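You operate a simulated robot arm through the tools that you are given. There is no shell and no other tool.

Carry out the task below with a simulated robot arm. There is one attempt and no reset: what you move stays moved.

## Task
Stand the 225 ml jar on the free pad and pour the 100 ml and 125 ml jars out into it.
Fine: each empty jar goes back on its pad; spill no more than drips. Set down upright: what you pick out.

It is judged by the outcome, as a careful person would: the job done as asked, and still so three seconds after it is handed in. It fails if anything else is knocked over, pushed out of place, dropped, spilled or broken.

## Robot
A 7-joint arm with a two-finger gripper, fixed in place. Base frame: the origin is at the foot of the arm, x ahead of it, y to its left, z up; the work surface is at about z = 820. Units: mm, rad, N and s.
With the tool pointing down near the work surface it reaches from about 300 to 740 mm from the base axis. Its first joint turns from -2.897 to 2.897 rad. Payload 2.94 kg.
Tool frame: the origin (TCP) lies between the finger pads and is the grasp point; the fingertips stand 30 mm ahead of it; z points along the fingers, y is the line along which they close. The gripper opens to 138 mm. The gripper's body begins 109 mm behind the TCP.
Orientation is that of the tool frame in the base frame, as a unit quaternion [w, x, y, z]. With the fingers straight down and closing along the base's y, the tool's x points along the base's -x, its y along +y and its z along -z.

## Interface
- The arm moves only by the tool nudge_tool. Its argument "rows" is a list of rows, each a list of 3 entries, a list of its own where there are three numbers: the turn, a rotation vector about the tool's x, y, z in rad, then the shift along the tool's x, y, z in mm, then the closure, from 0 (fully open) to 1 (shut). In form: [[[ax, ay, az], [x, y, z], claw], ...]. A call has 1 to 20 rows; each row is the pose to reach, as a shift and turn from the pose commanded when the call began, along the tool's axes at that moment. A row lasts 0.2 s, in which the tool goes at most 50 mm and 0.15 rad; a call with a longer step from one row to the next is refused whole, and so is a gripper value outside its range. A pose out of reach is approached as far as the arm can. The call stops where the force on the tool passes 40 N (or 10 N more than at its start, if that is more) or the arm is blocked; 0.2 s more then pass. Each finger halts on what it meets, pressing with about 29 N; the grip force reading is that of the motor and also rises with nothing between the fingers. The clock runs only during rows and for 0.2 s after the last one: add rows that repeat a pose to give the fingers time. The reply holds the time, the measured pose of the TCP, the force on the tool along the base axes, the opening and the grip force, in the units named above and with some noise, with the torque about the TCP (base axes, N m) and any sound that the robot's microphone picked up.
- Cameras (640 x 400 px; columns grow to the right, rows downward): "scene" is fixed at [49.7, -651.3, 1573.7]; the picture's right is [0.57, -0.82, 0.00], its down [-0.66, -0.46, -0.59] and it looks along [0.49, 0.34, -0.80] (base axes); focal length 270 px, centre (320, 200). "wrist" rides on the gripper at [71, 19, -146] in the tool frame; the picture's right is [-0.26, 0.97, 0.00], its down [-0.85, -0.23, -0.48] and it looks along [-0.46, -0.12, 0.88] (tool axes); focal length 280 px, centre (320, 200). There is no depth. A picture from a camera that has moved, and an enlarged one, comes with that camera's place and axes in the base frame and with its lens.
- get_image(camera): a new picture of that camera. The clock stands still meanwhile.
- move_column(by): slides the trunk up (or, below 0, down) by that many mm; the arm rides with it, the base frame stays. It gives what a move gives, with no picture.
- inspect(camera, box): a new picture of the part [left, top, right, bottom] of that camera's present view, enlarged. The clock stands still meanwhile.
- close_job(): hands the job in; it is judged then, once.

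Nothing tells you positions but the pictures and the camera data. Unless the task says otherwise, let go and move clear before handing in.

The tools are called after "Call:" as a command line: name --argument value ..., lists and objects as JSON in quotes. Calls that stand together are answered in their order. nudge_tool: Moves the arm, as the interface text tells. Its arguments: {"type":"object","properties":{"rows":{"type":"array"}},"required":["rows"]} The other tools are called the same way: move_column (by) slides the trunk up or down; get_image (camera) takes a picture; inspect (camera, box) takes an enlarged picture of a part of a camera's view; close_job () hands the job in.

At the start:

```text
clock: 0.0
tool_pos: [350.5, -253.1, 1272.7]
orientation: [0.0, 0.0, 1.0, 0.0]
wrist_force: [-0.5, 0.3, -0.8]
wrist_torque: [0.02, 0.01, 0.02]
finger_gap: 138.2
gripper_force: 0.0
trunk travel left (down, up): [-425.0, 29.0]
```

scene: 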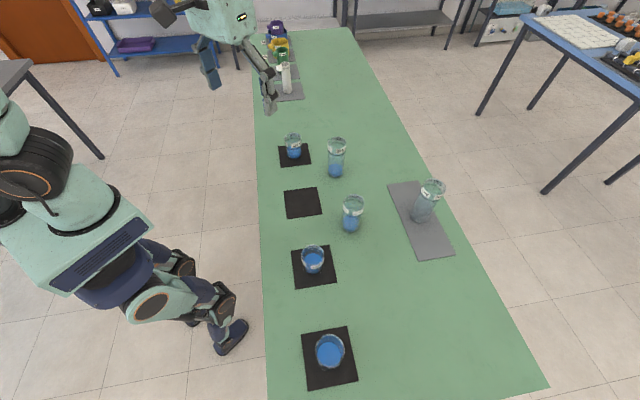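
wrist: 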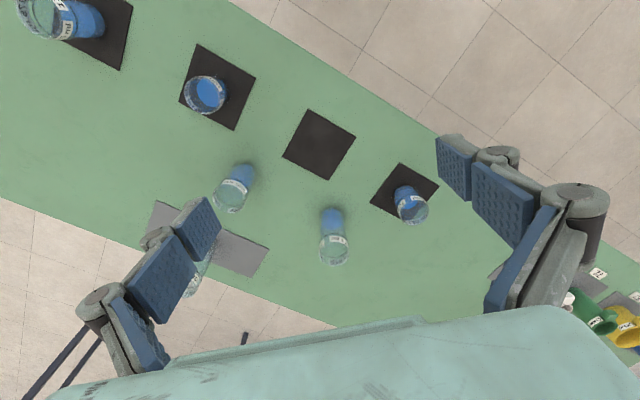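

The scene shows several glass jars with blue liquid, four dark pads (one free), and a grey mat with an empty-looking tall jar. I'll zoom in to read the labels before moving anything.

Call:
inspect --camera "scene" --box '[260, 120, 380, 195]'

Call:
inspect --camera "scene" --box '[330, 170, 460, 251]'

Call:
inspect --camera "scene" --box '[270, 230, 370, 292]'

Call:
inspect --camera "scene" --box '[280, 320, 380, 390]'

Call:
inspect --camera "wrist" --box '[170, 130, 370, 270]'

Call:
inspect --camera "wrist" --box '[0, 0, 260, 130]'

Call:
inspect --camera "wrist" --box '[360, 140, 480, 240]'

```text
5.33 times, centred on (320, 158) of scene
camera zoom: at [49.7, -651.3, 1573.7], right [0.57, -0.82, 0.0], down [-0.66, -0.46, -0.59], along [0.49, 0.34, -0.8], focal length 1440 px, centre (320, 427)
```

zoom: 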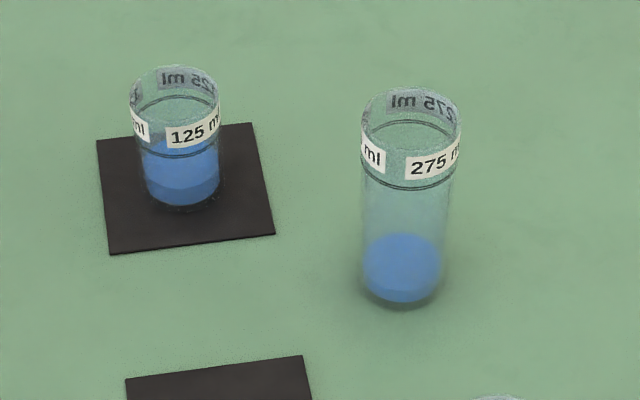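

```text
4.92 times, centred on (395, 210) of scene
camera zoom: at [49.7, -651.3, 1573.7], right [0.57, -0.82, 0.0], down [-0.66, -0.46, -0.59], along [0.49, 0.34, -0.8], focal length 1330 px, centre (-49, 148)
```

zoom: 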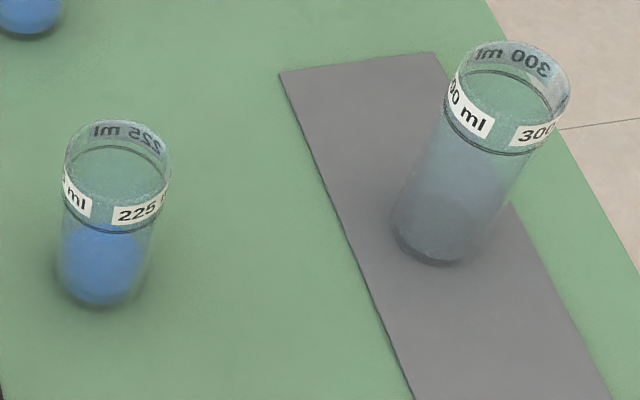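

```text
6.40 times, centred on (320, 261) of scene
camera zoom: at [49.7, -651.3, 1573.7], right [0.57, -0.82, 0.0], down [-0.66, -0.46, -0.59], along [0.49, 0.34, -0.8], focal length 1728 px, centre (320, -190)
```

zoom: 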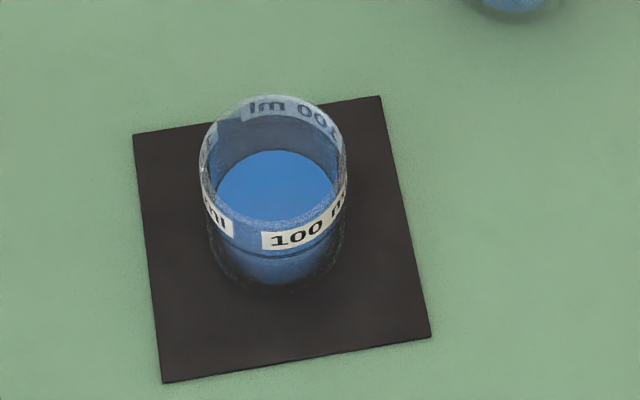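

```text
5.71 times, centred on (330, 355) of scene
camera zoom: at [49.7, -651.3, 1573.7], right [0.57, -0.82, 0.0], down [-0.66, -0.46, -0.59], along [0.49, 0.34, -0.8], focal length 1543 px, centre (263, -686)
```

zoom: 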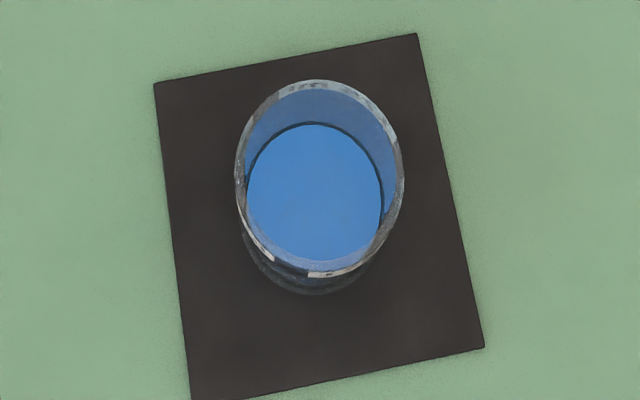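

```text
2.86 times, centred on (270, 200) of wrist
camera zoom: at [280.3, -233.3, 1417.7], right [0.26, 0.97, 0.0], down [0.85, -0.23, 0.48], along [0.46, -0.12, -0.88], focal length 801 px, centre (463, 200)
```

zoom: 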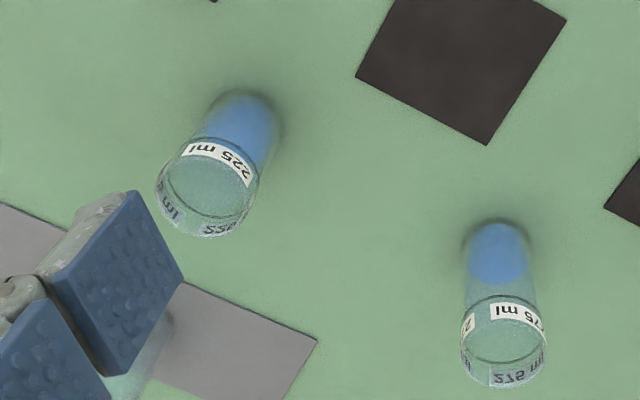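

```text
2.46 times, centred on (130, 65) of wrist
camera zoom: at [280.3, -233.3, 1417.7], right [0.26, 0.97, 0.0], down [0.85, -0.23, 0.48], along [0.46, -0.12, -0.88], focal length 690 px, centre (788, 532)
```

zoom: 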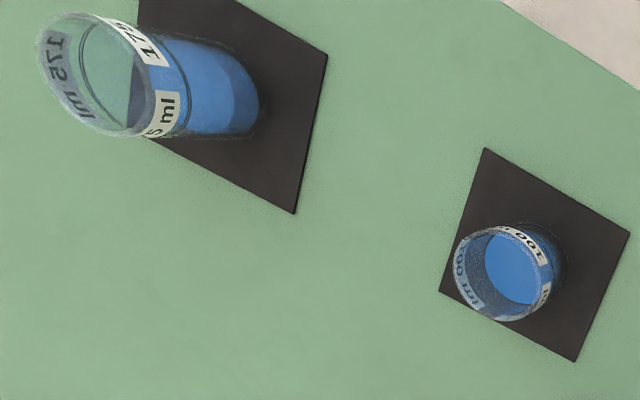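

```text
4.00 times, centred on (420, 190) of wrist
camera zoom: at [280.3, -233.3, 1417.7], right [0.26, 0.97, 0.0], down [0.85, -0.23, 0.48], along [0.46, -0.12, -0.88], focal length 1122 px, centre (-80, 240)
```

zoom: 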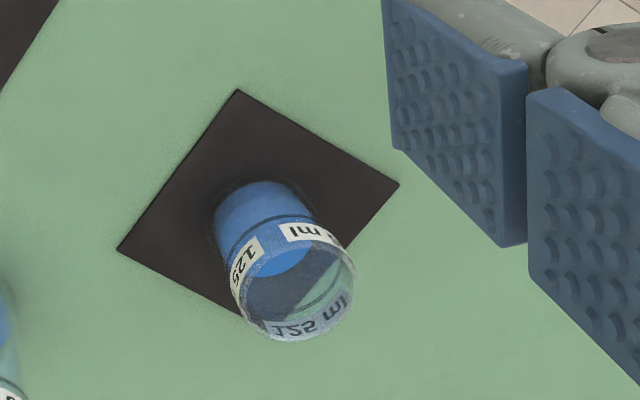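

Labels read: 125 (pad), 275 and 225 (bare table), 300 empty (grey mat), 100 and 175 (pads), with the free pad between 125 and 100. I'll look closer at the fill levels and at the robot's surroundings before moving.

Call:
inspect --camera "scene" --box '[0, 0, 320, 200]'

Call:
inspect --camera "scene" --box '[0, 200, 320, 400]'

Call:
inspect --camera "scene" --box '[330, 185, 378, 240]'

Call:
inspect --camera "scene" --box '[275, 125, 315, 170]'

Call:
inspect --camera "wrist" --box '[200, 150, 270, 220]'

```text
2.00 times, centred on (160, 100) of scene
camera zoom: at [49.7, -651.3, 1573.7], right [0.57, -0.82, 0.0], down [-0.66, -0.46, -0.59], along [0.49, 0.34, -0.8], focal length 540 px, centre (640, 400)
```

zoom: 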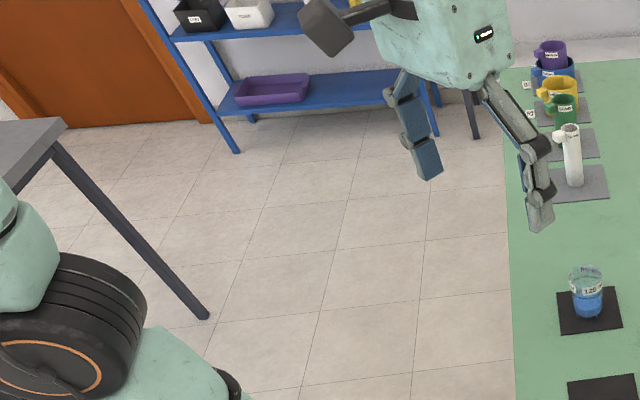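

```text
2.00 times, centred on (160, 300) of scene
camera zoom: at [49.7, -651.3, 1573.7], right [0.57, -0.82, 0.0], down [-0.66, -0.46, -0.59], along [0.49, 0.34, -0.8], focal length 540 px, centre (640, 0)
```

zoom: 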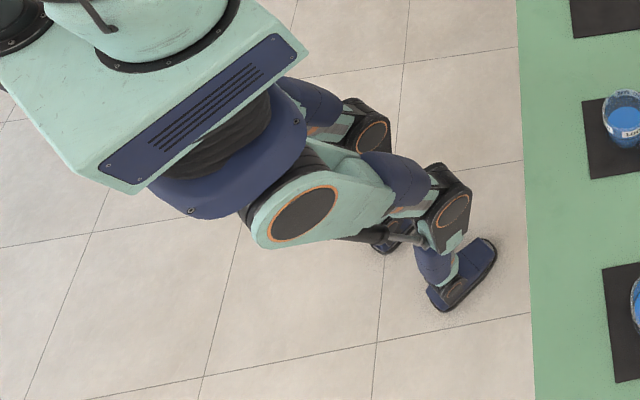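

```text
7.27 times, centred on (354, 212) of scene
camera zoom: at [49.7, -651.3, 1573.7], right [0.57, -0.82, 0.0], down [-0.66, -0.46, -0.59], along [0.49, 0.34, -0.8], focal length 1964 px, centre (73, 109)
```

zoom: 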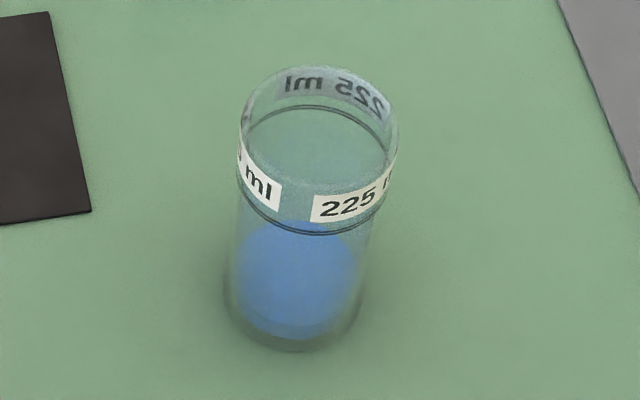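

```text
8.89 times, centred on (295, 148) of scene
camera zoom: at [49.7, -651.3, 1573.7], right [0.57, -0.82, 0.0], down [-0.66, -0.46, -0.59], along [0.49, 0.34, -0.8], focal length 2401 px, centre (542, 667)
```

zoom: 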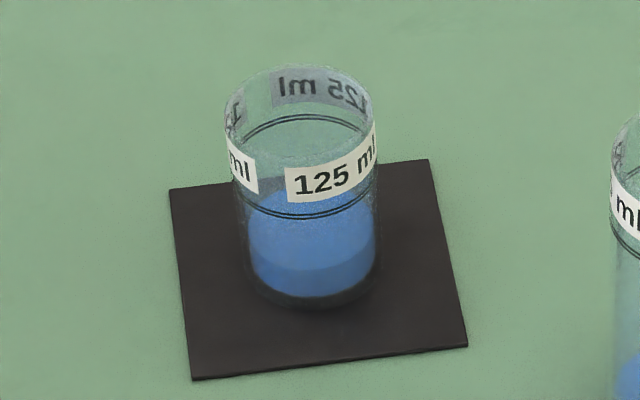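

```text
5.71 times, centred on (235, 185) of wrist
camera zoom: at [280.3, -233.3, 1417.7], right [0.26, 0.97, 0.0], down [0.85, -0.23, 0.48], along [0.46, -0.12, -0.88], focal length 1602 px, centre (806, 286)
```

zoom: 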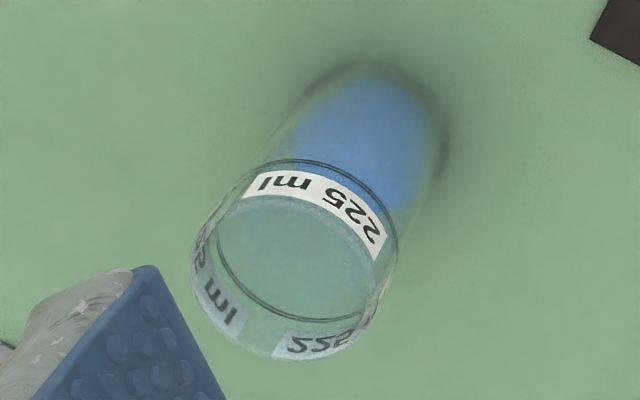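

The 225 jar on bare table already holds a little; the 100 jar is filled near its line, and the 125 jar is partly filled. Before touching anything, I'll test in free air, well above the jars, whether the arm can do the pouring tilt over the free pad (around x 462, y -285).

Call:
nudge_tool --rows '[[[0, 0, 0.127], [-24, -10, 0], 0], [[0, 0, 0.255], [-47, -20, 0], 0], [[0, 0, 0.382], [-71, -30, 0], 0], [[0, 0, 0.509], [-94, -41, 0], 0], [[0, 0, 0.637], [-118, -51, 0], 0], [[0, 0, 0.764], [-141.5, -61, 0], 0], [[0, 0, 0.764], [-141.5, -61, 0], 0]]'

```text
clock: 1.6
tool_pos: [492.7, -314.4, 1272.9]
orientation: [0.0, 0.372, 0.928, -0.001]
wrist_force: [-0.2, -0.1, 0.1]
wrist_torque: [0.02, 0.03, 0.02]
finger_gap: 137.9
gripper_force: 0.0
trunk travel left (down, up): [-425.0, 29.0]
```

The turn worked exactly. Now I'll try pitching the tool up about its closing line, still high above the table.

Call:
nudge_tool --rows '[[[0, -0.14, 0], [0, 0, 0], 0], [[0, -0.28, 0], [0, 0, 0], 0], [[0, -0.42, 0], [0, 0, 0], 0], [[0, -0.56, 0], [0, 0, 0], 0], [[0, -0.7, 0], [0, 0, 0], 0], [[0, -0.84, 0], [0, 0, 0], 0], [[0, -0.98, 0], [0, 0, 0], 0], [[0, -1.12, 0], [0, 0, 0], 0], [[0, -1.26, 0], [0, 0, 0], 0], [[0, -1.4, 0], [0, 0, 0], 0], [[0, -1.54, 0], [0, 0, 0], 0], [[0, -1.68, 0], [0, 0, 0], 0], [[0, -1.82, 0], [0, 0, 0], 0], [[0, -1.82, 0], [0, 0, 0], 0]]'

Call:
get_image --camera "scene"

Call:
get_image --camera "wrist"

```text
clock: 4.6
tool_pos: [492.6, -313.1, 1271.0]
orientation: [0.733, 0.229, 0.57, -0.293]
wrist_force: [0.2, -0.4, 0.6]
wrist_torque: [-0.02, -0.01, 0.0]
finger_gap: 138.0
gripper_force: 0.0
out of reach, approached as far as the arm can: row 8
trunk travel left (down, up): [-425.0, 29.0]
```

```text
taken
```

scene: 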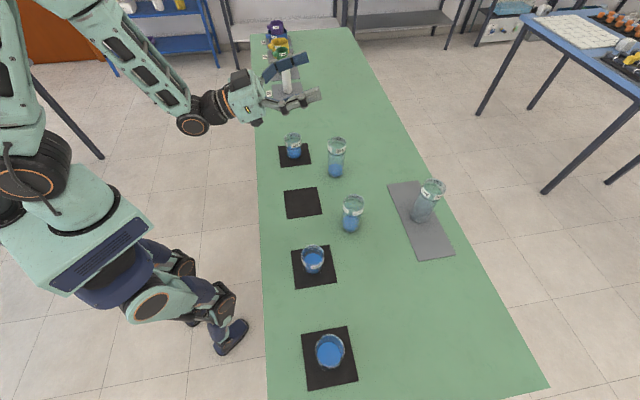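

```text
taken
camera wrist: at [416.4, -214.1, 1167.1], right [0.62, 0.74, 0.25], down [-0.64, 0.3, 0.7], along [0.45, -0.6, 0.66], focal length 280 px, centre (320, 200)
```

wrist: 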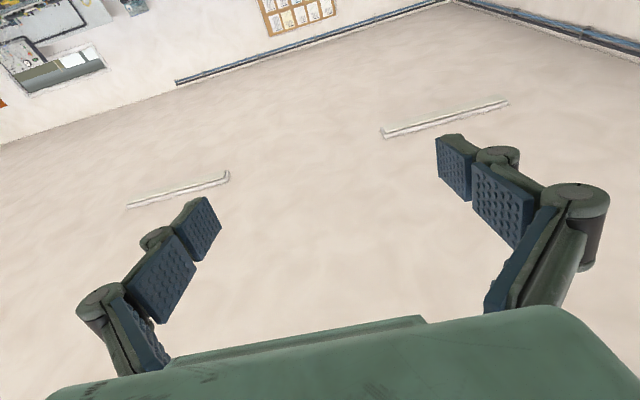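

The arm can tilt to 104° here with the forearm coming from above and the wrist off the table edge. I'll test a bit more tilt to know the margin.

Call:
nudge_tool --rows '[[[0, -0.1, 0], [0, 0, 0], 0], [[0, -0.2, 0], [0, 0, 0], 0], [[0, -0.3, 0], [0, 0, 0], 0], [[0, -0.3, 0], [0, 0, 0], 0]]'

```text
clock: 5.6
tool_pos: [502.4, -297.1, 1275.7]
orientation: [0.807, 0.185, 0.453, -0.33]
wrist_force: [0.1, 0.2, 0.3]
wrist_torque: [-0.02, 0.0, 0.0]
finger_gap: 138.0
gripper_force: 0.1
out of reach, approached as far as the arm can: row 2, 3, 4
trunk travel left (down, up): [-425.0, 29.0]
```

About 110° is the limit at this height. I'll go back a little, rise, and see whether more tilt is available when the arm is relatively higher (which is what lowering the trunk would give).

Call:
nudge_tool --rows '[[[0, 0.1, 0], [0, 0, 0], 0], [[0, 0.2, 0], [0, 0, 0], 0], [[0, 0.3, 0], [0, 0, 0], 0], [[0, 0.3, 0], [-30, 0, 18], 0], [[0, 0.3, 0], [-60, 0, 36.5], 0], [[0, 0.3, 0], [-60, 0, 36.5], 0]]'

```text
clock: 7.0
tool_pos: [500.0, -296.1, 1346.0]
orientation: [0.733, 0.228, 0.57, -0.294]
wrist_force: [-0.1, 0.4, -0.4]
wrist_torque: [0.02, 0.05, -0.02]
finger_gap: 137.5
gripper_force: 0.1
trunk travel left (down, up): [-425.0, 29.0]
```

Call:
nudge_tool --rows '[[[0, -0.1, 0], [0, 0, 0], 0], [[0, -0.2, 0], [0, 0, 0], 0], [[0, -0.3, 0], [0, 0, 0], 0], [[0, -0.3, 0], [0, 0, 0], 0]]'

Call:
get_image --camera "scene"

```text
clock: 8.0
tool_pos: [500.5, -297.0, 1344.1]
orientation: [0.81, 0.182, 0.453, -0.325]
wrist_force: [0.5, 0.0, 0.7]
wrist_torque: [-0.04, -0.03, -0.01]
finger_gap: 137.7
gripper_force: 0.0
trunk travel left (down, up): [-425.0, 29.0]
```

```text
taken
```

scene: 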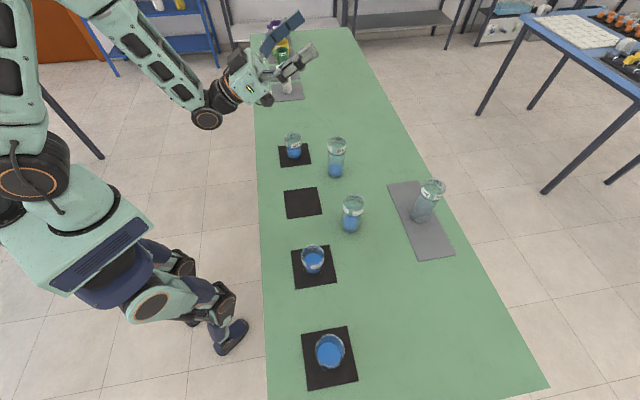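

At the higher relative pose even 121° is reachable, so lowering the trunk about 340 mm suits the pour. I'll bring the tool back to pointing straight down, then lower the trunk.

Call:
nudge_tool --rows '[[[0, 0.14, 0], [0, 0, 0], 0], [[0, 0.28, 0], [0, 0, 0], 0], [[0, 0.42, 0], [0, 0, 0], 0], [[0, 0.56, 0], [0, 0, 0], 0], [[0, 0.7, 0], [0, 0, 0], 0], [[0, 0.84, 0], [0, 0, 0], 0], [[0, 0.98, 0], [0, 0, 0], 0], [[0, 1.12, 0], [0, 0, 0], 0], [[0, 1.26, 0], [0, 0, 0], 0], [[0, 1.4, 0], [0, 0, 0], 0], [[0, 1.54, 0], [0, 0, 0], 0], [[0, 1.68, 0], [0, 0, 0], 0], [[0, 1.82, 0], [0, 0, 0], 0], [[0, 1.96, 0], [0, 0, 0], 0], [[0, 2.12, 0], [0, 0, 0], 0], [[0, 2.12, 0], [0, 0, 0], 0]]'

Call:
get_image --camera "wrist"

```text
refused: row 15 steps farther than a row can; nothing moved
```

```text
taken
camera wrist: at [452.5, -222.6, 1208.3], right [0.57, 0.79, 0.22], down [-0.77, 0.42, 0.47], along [0.28, -0.44, 0.85], focal length 280 px, centre (320, 200)
```

wrist: 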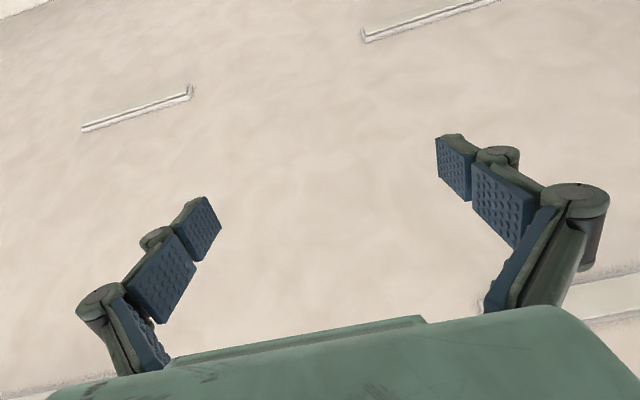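

The last step was slightly too large and the call was refused, so nothing moved. I'll repeat it with even steps back to tool-down.

Call:
nudge_tool --rows '[[[0, 0.14, 0], [0, 0, 0], 0], [[0, 0.28, 0], [0, 0, 0], 0], [[0, 0.42, 0], [0, 0, 0], 0], [[0, 0.56, 0], [0, 0, 0], 0], [[0, 0.7, 0], [0, 0, 0], 0], [[0, 0.84, 0], [0, 0, 0], 0], [[0, 0.98, 0], [0, 0, 0], 0], [[0, 1.12, 0], [0, 0, 0], 0], [[0, 1.26, 0], [0, 0, 0], 0], [[0, 1.4, 0], [0, 0, 0], 0], [[0, 1.54, 0], [0, 0, 0], 0], [[0, 1.68, 0], [0, 0, 0], 0], [[0, 1.82, 0], [0, 0, 0], 0], [[0, 1.96, 0], [0, 0, 0], 0], [[0, 2.04, 0], [0, 0, 0], 0], [[0, 2.12, 0], [0, 0, 0], 0], [[0, 2.12, 0], [0, 0, 0], 0]]'

Call:
get_image --camera "wrist"

```text
clock: 11.6
tool_pos: [502.4, -296.7, 1345.4]
orientation: [0.0, 0.372, 0.928, 0.0]
wrist_force: [0.4, -0.5, -0.4]
wrist_torque: [-0.05, -0.03, 0.03]
finger_gap: 137.8
gripper_force: 0.1
trunk travel left (down, up): [-425.0, 29.0]
```

```text
taken
camera wrist: at [464.8, -233.2, 1491.1], right [0.86, 0.52, 0.0], down [0.45, -0.75, 0.48], along [0.25, -0.41, -0.88], focal length 280 px, centre (320, 200)
```

wrist: 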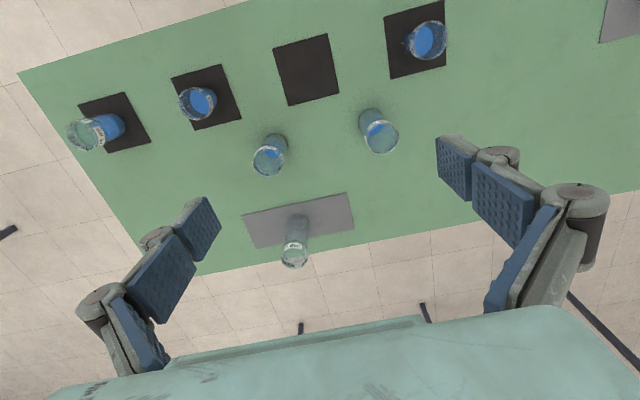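

Tool is straight down again and I have a good overhead view. Now I'll lower the trunk by 340 mm; the TCP will end at about z 1005 over the free-pad area, clear of all jars.

Call:
move_column --by -340

Call:
get_image --camera "wrist"

Call:
get_image --camera "scene"

```text
clock: 14.9
tool_pos: [503.0, -296.7, 1005.8]
orientation: [0.001, 0.372, 0.928, 0.0]
wrist_force: [-0.3, 0.2, -0.2]
wrist_torque: [-0.04, 0.02, 0.02]
finger_gap: 138.3
gripper_force: 0.0
trunk travel left (down, up): [-85.0, 369.0]
```

```text
taken
camera wrist: at [465.1, -233.3, 1150.8], right [0.86, 0.52, 0.0], down [0.45, -0.75, 0.48], along [0.25, -0.41, -0.88], focal length 280 px, centre (320, 200)
```

wrist: 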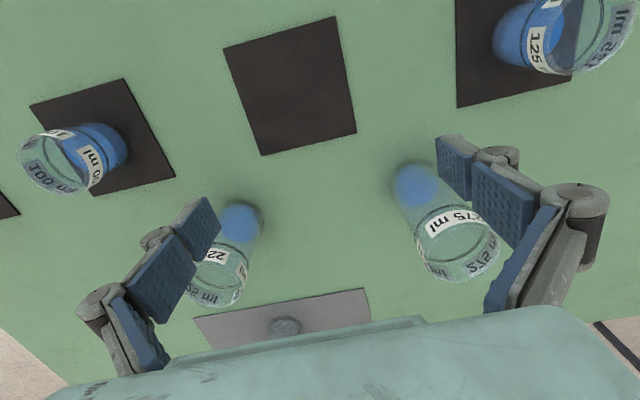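

```text
taken
```

scene: 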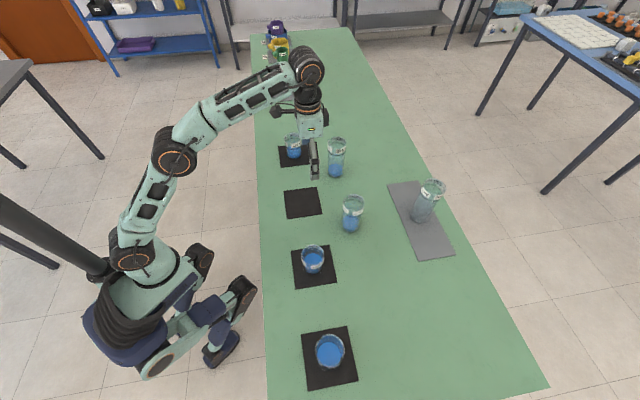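

The table and pads lie at exactly 45°, and the free pad's centre comes out at about (463, -286). I'll zoom in on the jars from here to pin down their positions.

Call:
inspect --camera "wrist" --box '[170, 180, 298, 260]'

Call:
inspect --camera "wrist" --box '[10, 100, 170, 200]'

Call:
inspect --camera "wrist" --box '[450, 0, 640, 119]'

Call:
inspect --camera "wrist" --box '[360, 150, 520, 250]'

```text
5.00 times, centred on (234, 220) of wrist
camera zoom: at [465.1, -233.3, 1150.8], right [0.86, 0.52, 0.0], down [0.45, -0.75, 0.48], along [0.25, -0.41, -0.88], focal length 1402 px, centre (750, 100)
```

zoom: 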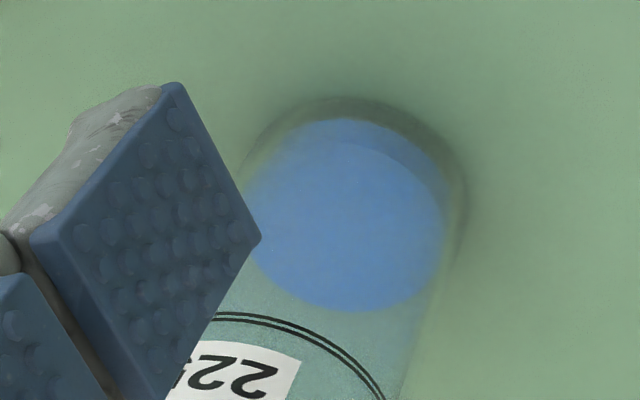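

```text
4.00 times, centred on (90, 150) of wrist
camera zoom: at [465.1, -233.3, 1150.8], right [0.86, 0.52, 0.0], down [0.45, -0.75, 0.48], along [0.25, -0.41, -0.88], focal length 1122 px, centre (1240, 400)
```

zoom: 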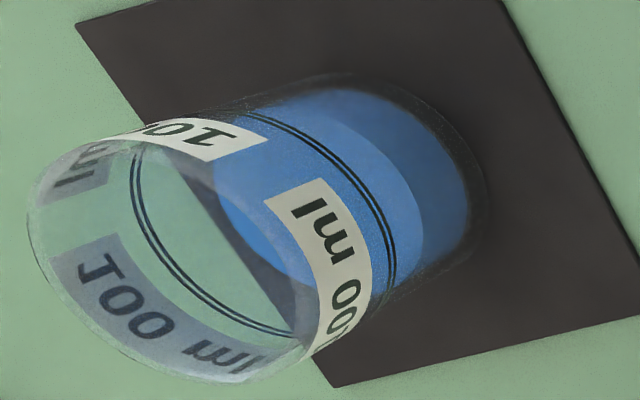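

```text
3.36 times, centred on (545, 60) of wrist
camera zoom: at [465.1, -233.3, 1150.8], right [0.86, 0.52, 0.0], down [0.45, -0.75, 0.48], along [0.25, -0.41, -0.88], focal length 942 px, centre (-436, 672)
```

zoom: 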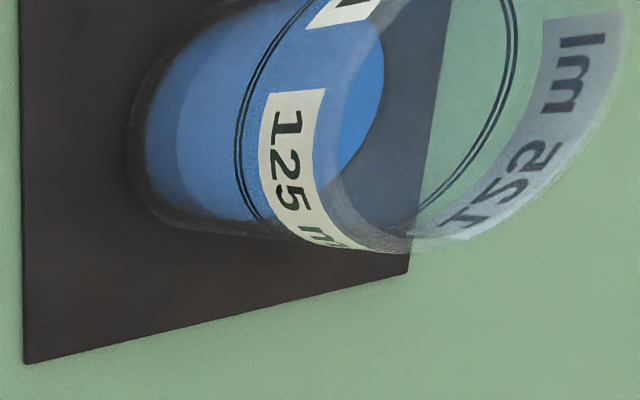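

```text
4.00 times, centred on (440, 200) of wrist
camera zoom: at [465.1, -233.3, 1150.8], right [0.86, 0.52, 0.0], down [0.45, -0.75, 0.48], along [0.25, -0.41, -0.88], focal length 1122 px, centre (-160, 200)
```

zoom: 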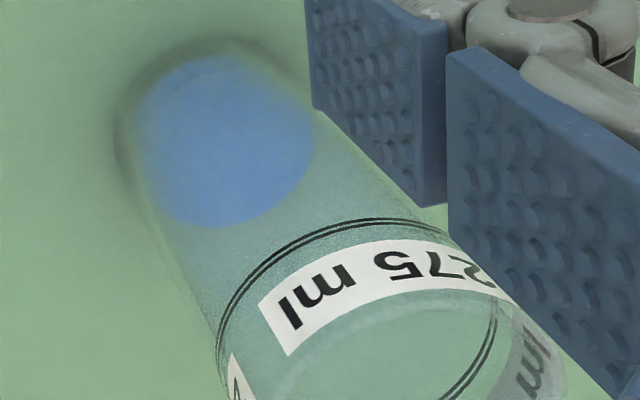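

The 225 jar holds only a shallow layer and the 100 and 125 jars are roughly half full, so everything will fit. I take the 225 jar to be near (477, -466); I'll rise a little and hover above it to refine its position.

Call:
nudge_tool --rows '[[[0, 0, 0], [0, 0, -45], 0], [[0, 0, 0], [-25, -35, -54], 0], [[0, 0, 0], [-50, -70, -54], 0], [[0, 0, 0], [-75, -105, -54], 0], [[0, 0, 0], [-98, -140, -54], 0], [[0, 0, 0], [-98, -140, -54], 0]]'

Call:
get_image --camera "wrist"

Call:
get_image --camera "scene"

```text
clock: 16.3
tool_pos: [449.6, -383.9, 1017.2]
orientation: [0.001, 0.373, 0.928, 0.0]
wrist_force: [-0.3, 0.1, 0.9]
wrist_torque: [0.05, 0.0, 0.03]
finger_gap: 138.2
gripper_force: 0.0
out of reach, approached as far as the arm can: row 1, 2, 3, 4, 5, 6
trunk travel left (down, up): [-85.0, 369.0]
```

```text
taken
camera wrist: at [413.2, -320.9, 1162.2], right [0.86, 0.52, 0.0], down [0.45, -0.75, 0.48], along [0.25, -0.41, -0.88], focal length 280 px, centre (320, 200)
```

wrist: 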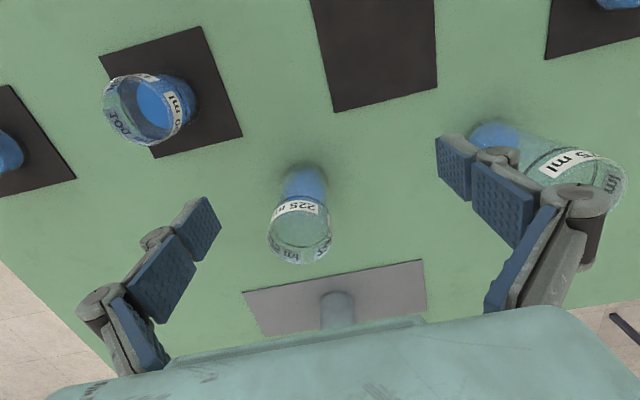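

```text
taken
```

scene: 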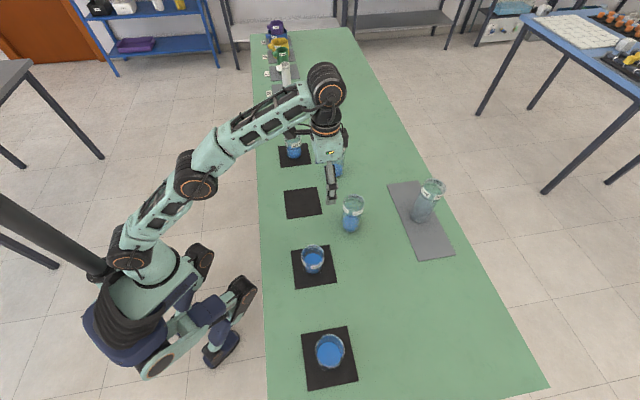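

That hover is out of reach with the trunk this low, so nothing was reached beyond (450, -384). I'll raise the trunk by 180 mm for the pick, and will lower it again for pouring.

Call:
move_column --by 180

Call:
inspect --camera "wrist" --box '[200, 120, 400, 245]'

```text
clock: 18.3
tool_pos: [451.5, -383.0, 1197.1]
orientation: [0.001, 0.373, 0.928, -0.001]
wrist_force: [-0.3, 0.9, 0.6]
wrist_torque: [0.0, 0.02, -0.02]
finger_gap: 137.7
gripper_force: 0.2
trunk travel left (down, up): [-265.0, 189.0]
```

```text
3.20 times, centred on (300, 182) of wrist
camera zoom: at [413.2, -320.4, 1342.4], right [0.86, 0.52, 0.0], down [0.45, -0.75, 0.48], along [0.25, -0.41, -0.88], focal length 897 px, centre (384, 256)
```

zoom: 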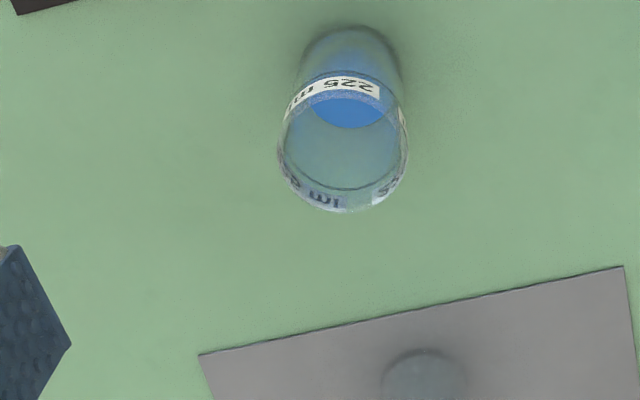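

From here the 225 jar's base is at about (479, -464), roughly 60 mm in diameter and 122 mm tall. I'll hover straight above it at z 1060 and check the alignment.

Call:
nudge_tool --rows '[[[0, 0, 0], [-38, -20, 0], 0], [[0, 0, 0], [-75.8, -39.6, 0], 0], [[0, 0, 0], [-75.8, -39.6, 45], 0], [[0, 0, 0], [-75.8, -39.6, 90], 0], [[0, 0, 0], [-75.8, -39.6, 137], 0], [[0, 0, 0], [-75.8, -39.6, 137], 0]]'

Call:
get_image --camera "wrist"

Call:
get_image --camera "scene"

```text
clock: 19.7
tool_pos: [481.9, -467.7, 1061.2]
orientation: [0.0, 0.374, 0.928, -0.001]
wrist_force: [0.4, -0.3, -0.3]
wrist_torque: [-0.02, 0.06, 0.01]
finger_gap: 138.0
gripper_force: 0.2
out of reach, approached as far as the arm can: row 1, 2, 3, 4, 5, 6
trunk travel left (down, up): [-265.0, 189.0]
```

```text
taken
camera wrist: at [444.0, -404.6, 1206.6], right [0.86, 0.51, 0.0], down [0.45, -0.75, 0.48], along [0.25, -0.41, -0.88], focal length 280 px, centre (320, 200)
```

wrist: 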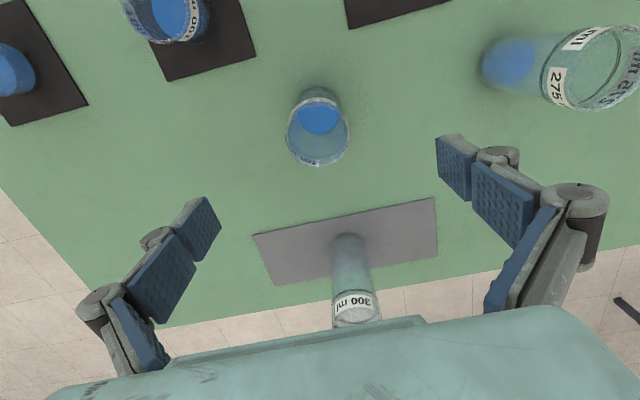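

```text
taken
```

scene: 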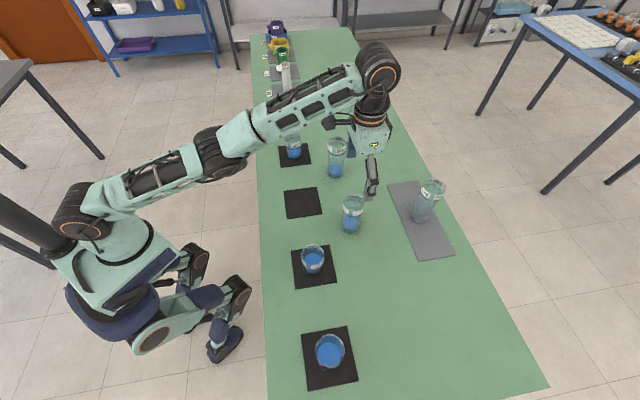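

The arm is near its stretch limit here, so I'll raise the trunk another 100 mm to work comfortably, then fine-tune over the jar.

Call:
move_column --by 100

Call:
nudge_tool --rows '[[[0, 0, 0], [0, 0, 40], 0], [[0, 0, 0], [0, 0, 80], 0], [[0, 0, 0], [0, 0, 110], 0], [[0, 0, 0], [0, 0, 110], 0]]'

Call:
get_image --camera "wrist"

Call:
inspect --camera "wrist" --box '[250, 60, 390, 190]'

```text
clock: 21.1
tool_pos: [481.3, -466.3, 1161.3]
orientation: [-0.001, 0.371, 0.929, 0.0]
wrist_force: [-0.4, 0.8, 0.1]
wrist_torque: [-0.04, 0.0, 0.02]
finger_gap: 137.7
gripper_force: 0.0
trunk travel left (down, up): [-365.0, 89.0]
```

```text
clock: 22.1
tool_pos: [507.9, -490.8, 1061.7]
orientation: [0.0, 0.371, 0.929, 0.0]
wrist_force: [-0.1, 0.3, -0.2]
wrist_torque: [0.0, 0.0, 0.02]
finger_gap: 138.1
gripper_force: 0.1
out of reach, approached as far as the arm can: row 1, 2, 3, 4
trunk travel left (down, up): [-365.0, 89.0]
```

```text
taken
camera wrist: at [470.6, -427.7, 1208.1], right [0.86, 0.52, 0.0], down [0.45, -0.75, 0.47], along [0.24, -0.41, -0.88], focal length 280 px, centre (320, 200)
```

wrist: 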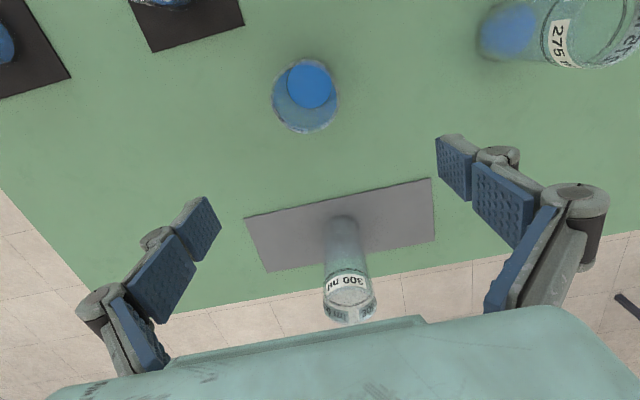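

```text
3.08 times, centred on (320, 125) of wrist
camera zoom: at [470.6, -427.7, 1208.1], right [0.86, 0.52, 0.0], down [0.45, -0.75, 0.47], along [0.24, -0.41, -0.88], focal length 863 px, centre (320, 431)
```

zoom: 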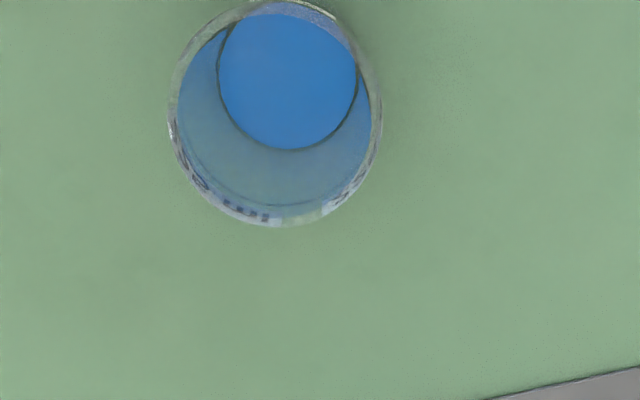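

The move drifted outward, so the arm seems to sit near a joint limit (nearly straight). I'll look at its shape and send a hold to see what pose it is really commanded to.

Call:
nudge_tool --rows '[[[0, 0, 0], [0, 0, 0], 0]]'

Call:
get_image --camera "scene"

```text
clock: 22.5
tool_pos: [507.6, -490.5, 1062.9]
orientation: [-0.002, 0.372, 0.928, 0.001]
wrist_force: [0.0, 0.3, -0.8]
wrist_torque: [-0.02, 0.0, 0.01]
finger_gap: 138.2
gripper_force: 0.1
trunk travel left (down, up): [-365.0, 89.0]
```

```text
taken
```

scene: 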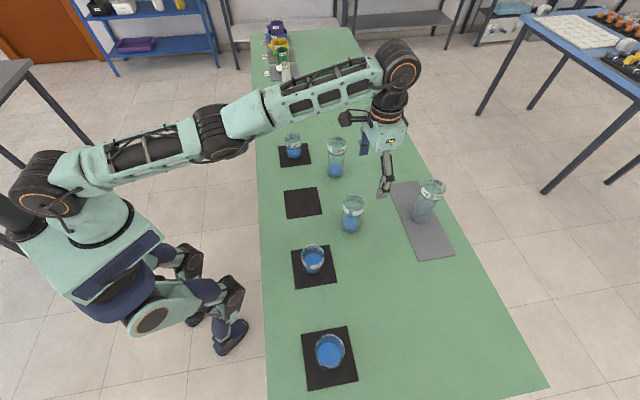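

The commanded pose now matches the measured one. I'll pull the tool inward in small steps to bend the elbow again.

Call:
nudge_tool --rows '[[[0, 0, 0], [10, 0, -5], 0], [[0, 0, 0], [20, 0, -10], 0], [[0, 0, 0], [30, 0, -10], 0], [[0, 0, 0], [39, 0, -10], 0], [[0, 0, 0], [39, 0, -10], 0]]'

Call:
get_image --camera "wrist"

```text
clock: 23.7
tool_pos: [502.5, -488.3, 1081.8]
orientation: [-0.001, 0.372, 0.928, 0.0]
wrist_force: [0.1, 0.5, -0.2]
wrist_torque: [-0.03, -0.01, 0.0]
finger_gap: 138.1
gripper_force: 0.1
out of reach, approached as far as the arm can: row 1, 2, 3, 4, 5
trunk travel left (down, up): [-365.0, 89.0]
```

```text
taken
camera wrist: at [465.1, -425.0, 1227.8], right [0.86, 0.52, 0.0], down [0.45, -0.75, 0.47], along [0.24, -0.41, -0.88], focal length 280 px, centre (320, 200)
```

wrist: 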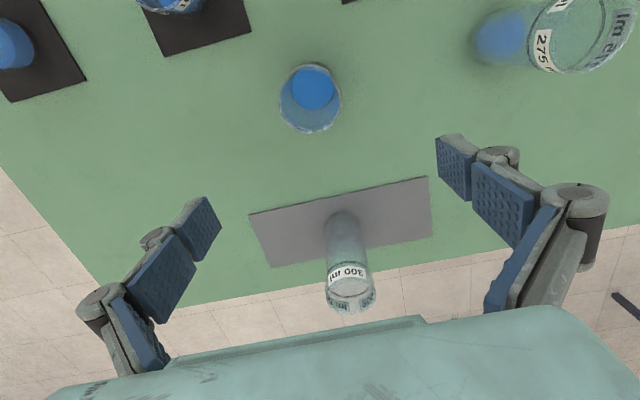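

The arm has run into a nearly straight elbow, where the solver slides along its reach limit. I'll command a long inward retreat in many small steps at this safe height so the elbow can bend again.

Call:
nudge_tool --rows '[[[0, 0, 0], [15, 0, 0], 0], [[0, 0, 0], [30, 0, 0], 0], [[0, 0, 0], [45, 0, 0], 0], [[0, 0, 0], [60, 0, 0], 0], [[0, 0, 0], [75, 0, 0], 0], [[0, 0, 0], [90, 0, 0], 0], [[0, 0, 0], [105, 0, 0], 0], [[0, 0, 0], [120, 0, 0], 0], [[0, 0, 0], [135, 0, 0], 0], [[0, 0, 0], [150, 0, 0], 0], [[0, 0, 0], [150, 0, 0], 0], [[0, 0, 0], [150, 0, 0], 0]]'

Call:
get_image --camera "scene"

```text
clock: 26.3
tool_pos: [493.6, -480.0, 1118.4]
orientation: [0.0, 0.371, 0.928, 0.001]
wrist_force: [0.3, 0.6, 0.4]
wrist_torque: [0.03, -0.01, 0.02]
finger_gap: 138.0
gripper_force: 0.1
out of reach, approached as far as the arm can: row 1, 2, 3, 4, 5, 6, 7, 8, 9, 10, 11, 12
trunk travel left (down, up): [-365.0, 89.0]
```

```text
taken
```

scene: 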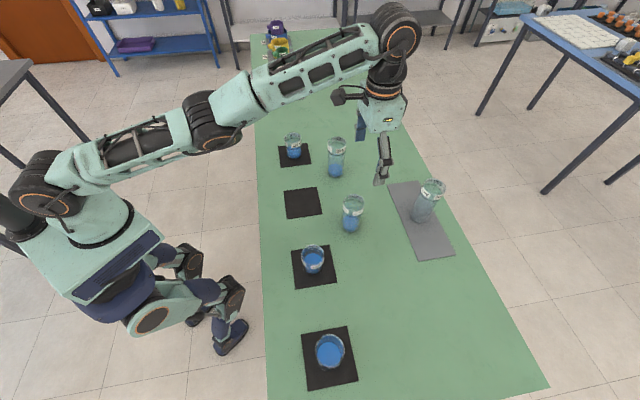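

The elbow is slightly bent the wrong way past straight, so pulling straight back can't work. I'll push outward first at this free height to bring it through the straight position, then retreat again and see if the elbow folds properly.

Call:
nudge_tool --rows '[[[0, 0, 0], [-40, 0, 0], 0], [[0, 0, 0], [-80, 0, 20], 0], [[0, 0, 0], [-120, 0, 40], 0], [[0, 0, 0], [-120, 0, 60], 0], [[0, 0, 0], [-120, 0, 60], 0], [[0, 0, 0], [-120, 0, 60], 0]]'

Call:
get_image --camera "scene"

```text
clock: 27.7
tool_pos: [503.5, -500.1, 1053.7]
orientation: [0.0, 0.372, 0.928, 0.0]
wrist_force: [0.4, 0.2, -0.6]
wrist_torque: [-0.02, 0.02, -0.01]
finger_gap: 138.0
gripper_force: 0.0
out of reach, approached as far as the arm can: row 1, 2, 3, 4, 5, 6
trunk travel left (down, up): [-365.0, 89.0]
```

```text
taken
```

scene: 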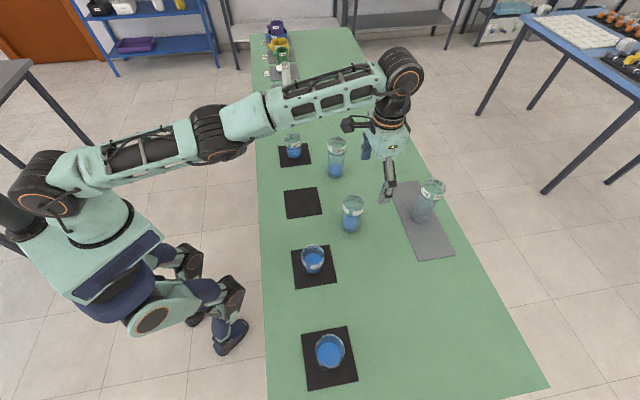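

The elbow still hasn't unlocked. I'll raise the trunk to its top for extra clearance, and then command a downward move, which needs the elbow joint itself to turn.

Call:
move_column --by 89

Call:
nudge_tool --rows '[[[0, 0, 0], [5, 0, 15], 0], [[0, 0, 0], [10, 0, 30], 0], [[0, 0, 0], [15, 0, 45], 0], [[0, 0, 0], [20, 0, 60], 0], [[0, 0, 0], [20, 0, 60], 0]]'

```text
clock: 28.9
tool_pos: [505.5, -499.9, 1142.3]
orientation: [0.0, 0.372, 0.928, 0.0]
wrist_force: [0.8, -0.6, -0.5]
wrist_torque: [0.01, 0.01, -0.01]
finger_gap: 138.0
gripper_force: 0.1
trunk travel left (down, up): [-454.0, 0.0]
```

```text
clock: 30.1
tool_pos: [510.0, -508.3, 1088.8]
orientation: [-0.002, 0.373, 0.928, 0.0]
wrist_force: [-0.1, 0.2, 0.5]
wrist_torque: [-0.03, -0.02, 0.0]
finger_gap: 138.2
gripper_force: 0.0
out of reach, approached as far as the arm can: row 1, 2, 3, 4, 5
trunk travel left (down, up): [-454.0, 0.0]
```

Still sliding along the same reach sphere, so I'll test whether the elbow responds to a firm outward push along the arm's own line, still high above everything.

Call:
nudge_tool --rows '[[[0, 0, 0], [-40, 0, -7], 0], [[0, 0, 0], [-80, 0, -14], 0], [[0, 0, 0], [-120, 0, -21], 0], [[0, 0, 0], [-160, 0, -28], 0], [[0, 0, 0], [-200, 0, -35], 0], [[0, 0, 0], [-200, 0, -35], 0], [[0, 0, 0], [-200, 0, -35], 0], [[0, 0, 0], [-200, 0, -35], 0]]'

Call:
get_image --camera "scene"

```text
clock: 31.9
tool_pos: [511.6, -509.8, 1088.8]
orientation: [0.0, 0.373, 0.928, 0.0]
wrist_force: [0.1, -0.4, -0.7]
wrist_torque: [-0.02, 0.0, 0.01]
finger_gap: 138.1
gripper_force: 0.1
out of reach, approached as far as the arm can: row 1, 2, 3, 4, 5, 6, 7, 8
trunk travel left (down, up): [-454.0, 0.0]
```

```text
taken
```

scene: 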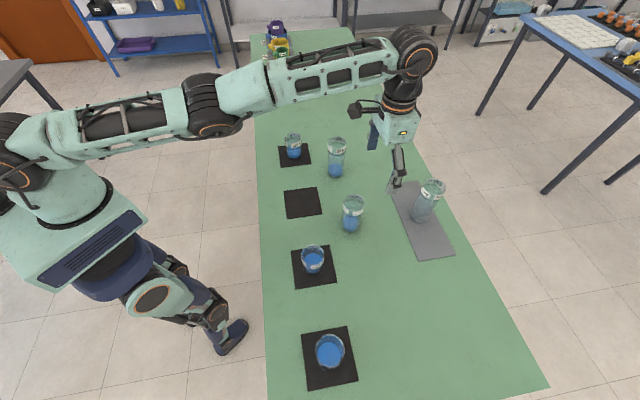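

The arm is now right at full stretch. A downward move from here should fold the elbow the correct way, followed immediately by a retreat inward.

Call:
nudge_tool --rows '[[[0, 0, 0], [-4, 0, 20], 0], [[0, 0, 0], [-8, 0, 40], 0], [[0, 0, 0], [-10, 0, 60], 0], [[0, 0, 0], [-4, 0, 75], 0], [[0, 0, 0], [8, 0, 75], 0], [[0, 0, 0], [20, 0, 75], 0], [[0, 0, 0], [35, 0, 75], 0], [[0, 0, 0], [50, 0, 75], 0], [[0, 0, 0], [65, 0, 75], 0], [[0, 0, 0], [80, 0, 75], 0], [[0, 0, 0], [80, 0, 75], 0]]'

```text
clock: 34.3
tool_pos: [517.4, -513.6, 1017.9]
orientation: [-0.002, 0.372, 0.928, 0.001]
wrist_force: [0.4, -0.4, 0.0]
wrist_torque: [0.0, 0.0, -0.01]
finger_gap: 138.1
gripper_force: 0.2
out of reach, approached as far as the arm can: row 5, 6, 7, 8, 9, 10, 11
trunk travel left (down, up): [-454.0, 0.0]
```

Small outward steps were reachable, so I'll creep outward in tiny increments to bring the elbow to its true straight position and see where it stops.

Call:
nudge_tool --rows '[[[0, 0, 0], [-3, 0, 0], 0], [[0, 0, 0], [-6, 0, 0], 0], [[0, 0, 0], [-9, 0, 0], 0], [[0, 0, 0], [-12, 0, 0], 0], [[0, 0, 0], [-15, 0, 0], 0], [[0, 0, 0], [-18, 0, 0], 0], [[0, 0, 0], [-20, 0, 0], 0], [[0, 0, 0], [-22, 0, 0], 0], [[0, 0, 0], [-24, 0, 0], 0], [[0, 0, 0], [-26, 0, 0], 0]]'

```text
clock: 36.5
tool_pos: [518.3, -516.0, 1016.1]
orientation: [0.001, 0.373, 0.928, 0.0]
wrist_force: [0.0, -0.8, -0.2]
wrist_torque: [0.0, -0.01, 0.02]
finger_gap: 137.8
gripper_force: 0.1
out of reach, approached as far as the arm can: row 2, 3, 4, 5, 6, 7, 8, 9, 10
trunk travel left (down, up): [-454.0, 0.0]
```

I'm at true full stretch now. I'll slide down along the reach limit (fingers would straddle the 225 jar harmlessly, it is well inside) and then retreat to see if the elbow folds the right way.

Call:
nudge_tool --rows '[[[0, 0, 0], [0, 0, 25], 0], [[0, 0, 0], [0.5, 0, 50], 0], [[0, 0, 0], [2, 0, 75], 0], [[0, 0, 0], [5, 0, 98], 0], [[0, 0, 0], [8, 0, 98], 0], [[0, 0, 0], [12, 0, 98], 0], [[0, 0, 0], [16, 0, 98], 0], [[0, 0, 0], [22, 0, 98], 0], [[0, 0, 0], [30, 0, 98], 0], [[0, 0, 0], [30, 0, 98], 0]]'

```text
clock: 38.7
tool_pos: [497.9, -495.6, 920.6]
orientation: [0.001, 0.373, 0.928, 0.0]
wrist_force: [0.1, 0.5, -0.1]
wrist_torque: [-0.02, 0.0, -0.01]
finger_gap: 138.1
gripper_force: 0.1
trunk travel left (down, up): [-454.0, 0.0]
```

The elbow is folding properly again and the move was fully reached. Now I'm close to the 225 jar with the fingers straddling it, so I'll take a picture to measure the remaining offset.

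Call:
get_image --camera "wrist"

Call:
get_image --camera "scene"

```text
taken
camera wrist: at [461.6, -431.7, 1065.3], right [0.86, 0.52, 0.0], down [0.45, -0.75, 0.48], along [0.25, -0.41, -0.88], focal length 280 px, centre (320, 200)
```

wrist: 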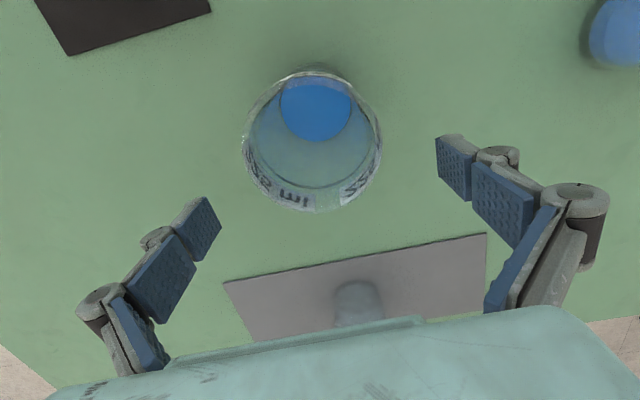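

```text
taken
```

scene: 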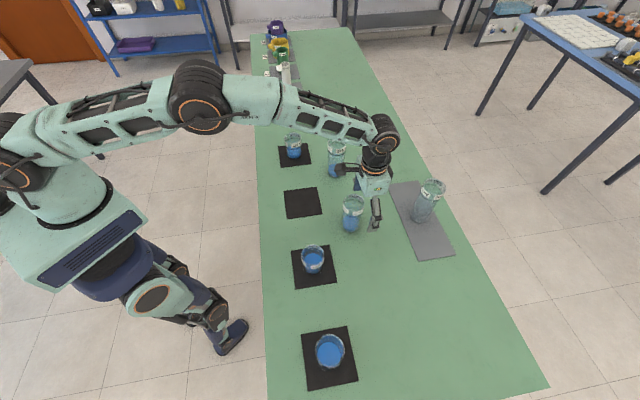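

The rim and base agree on the jar's centre at about (479, -465). I'll slide in so the jar is centred between the open fingers, staying at this height.

Call:
nudge_tool --rows '[[[0, 0, 0], [0, 9, 0], 0], [[0, 0, 0], [18, 9, 0], 0], [[0, 0, 0], [34.8, 9.1, 0], 0], [[0, 0, 0], [34.8, 9.1, 0], 0]]'

Call:
get_image --camera "wrist"

```text
clock: 39.7
tool_pos: [480.2, -463.9, 918.8]
orientation: [-0.001, 0.373, 0.928, 0.0]
wrist_force: [0.2, -0.7, -0.4]
wrist_torque: [0.04, 0.01, 0.02]
finger_gap: 138.2
gripper_force: 0.1
trunk travel left (down, up): [-454.0, 0.0]
```

```text
taken
camera wrist: at [442.9, -400.7, 1064.4], right [0.86, 0.52, 0.0], down [0.45, -0.75, 0.48], along [0.25, -0.41, -0.88], focal length 280 px, centre (320, 200)
```

wrist: 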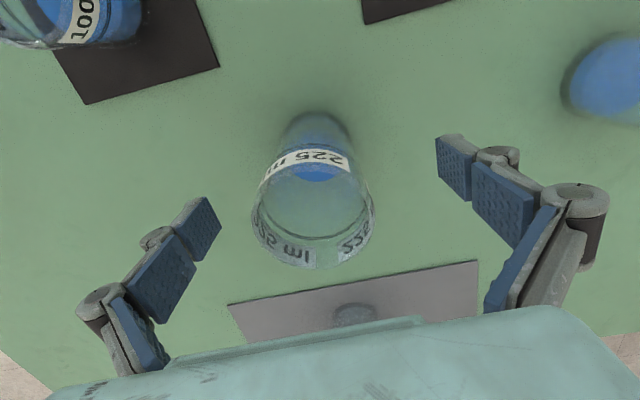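

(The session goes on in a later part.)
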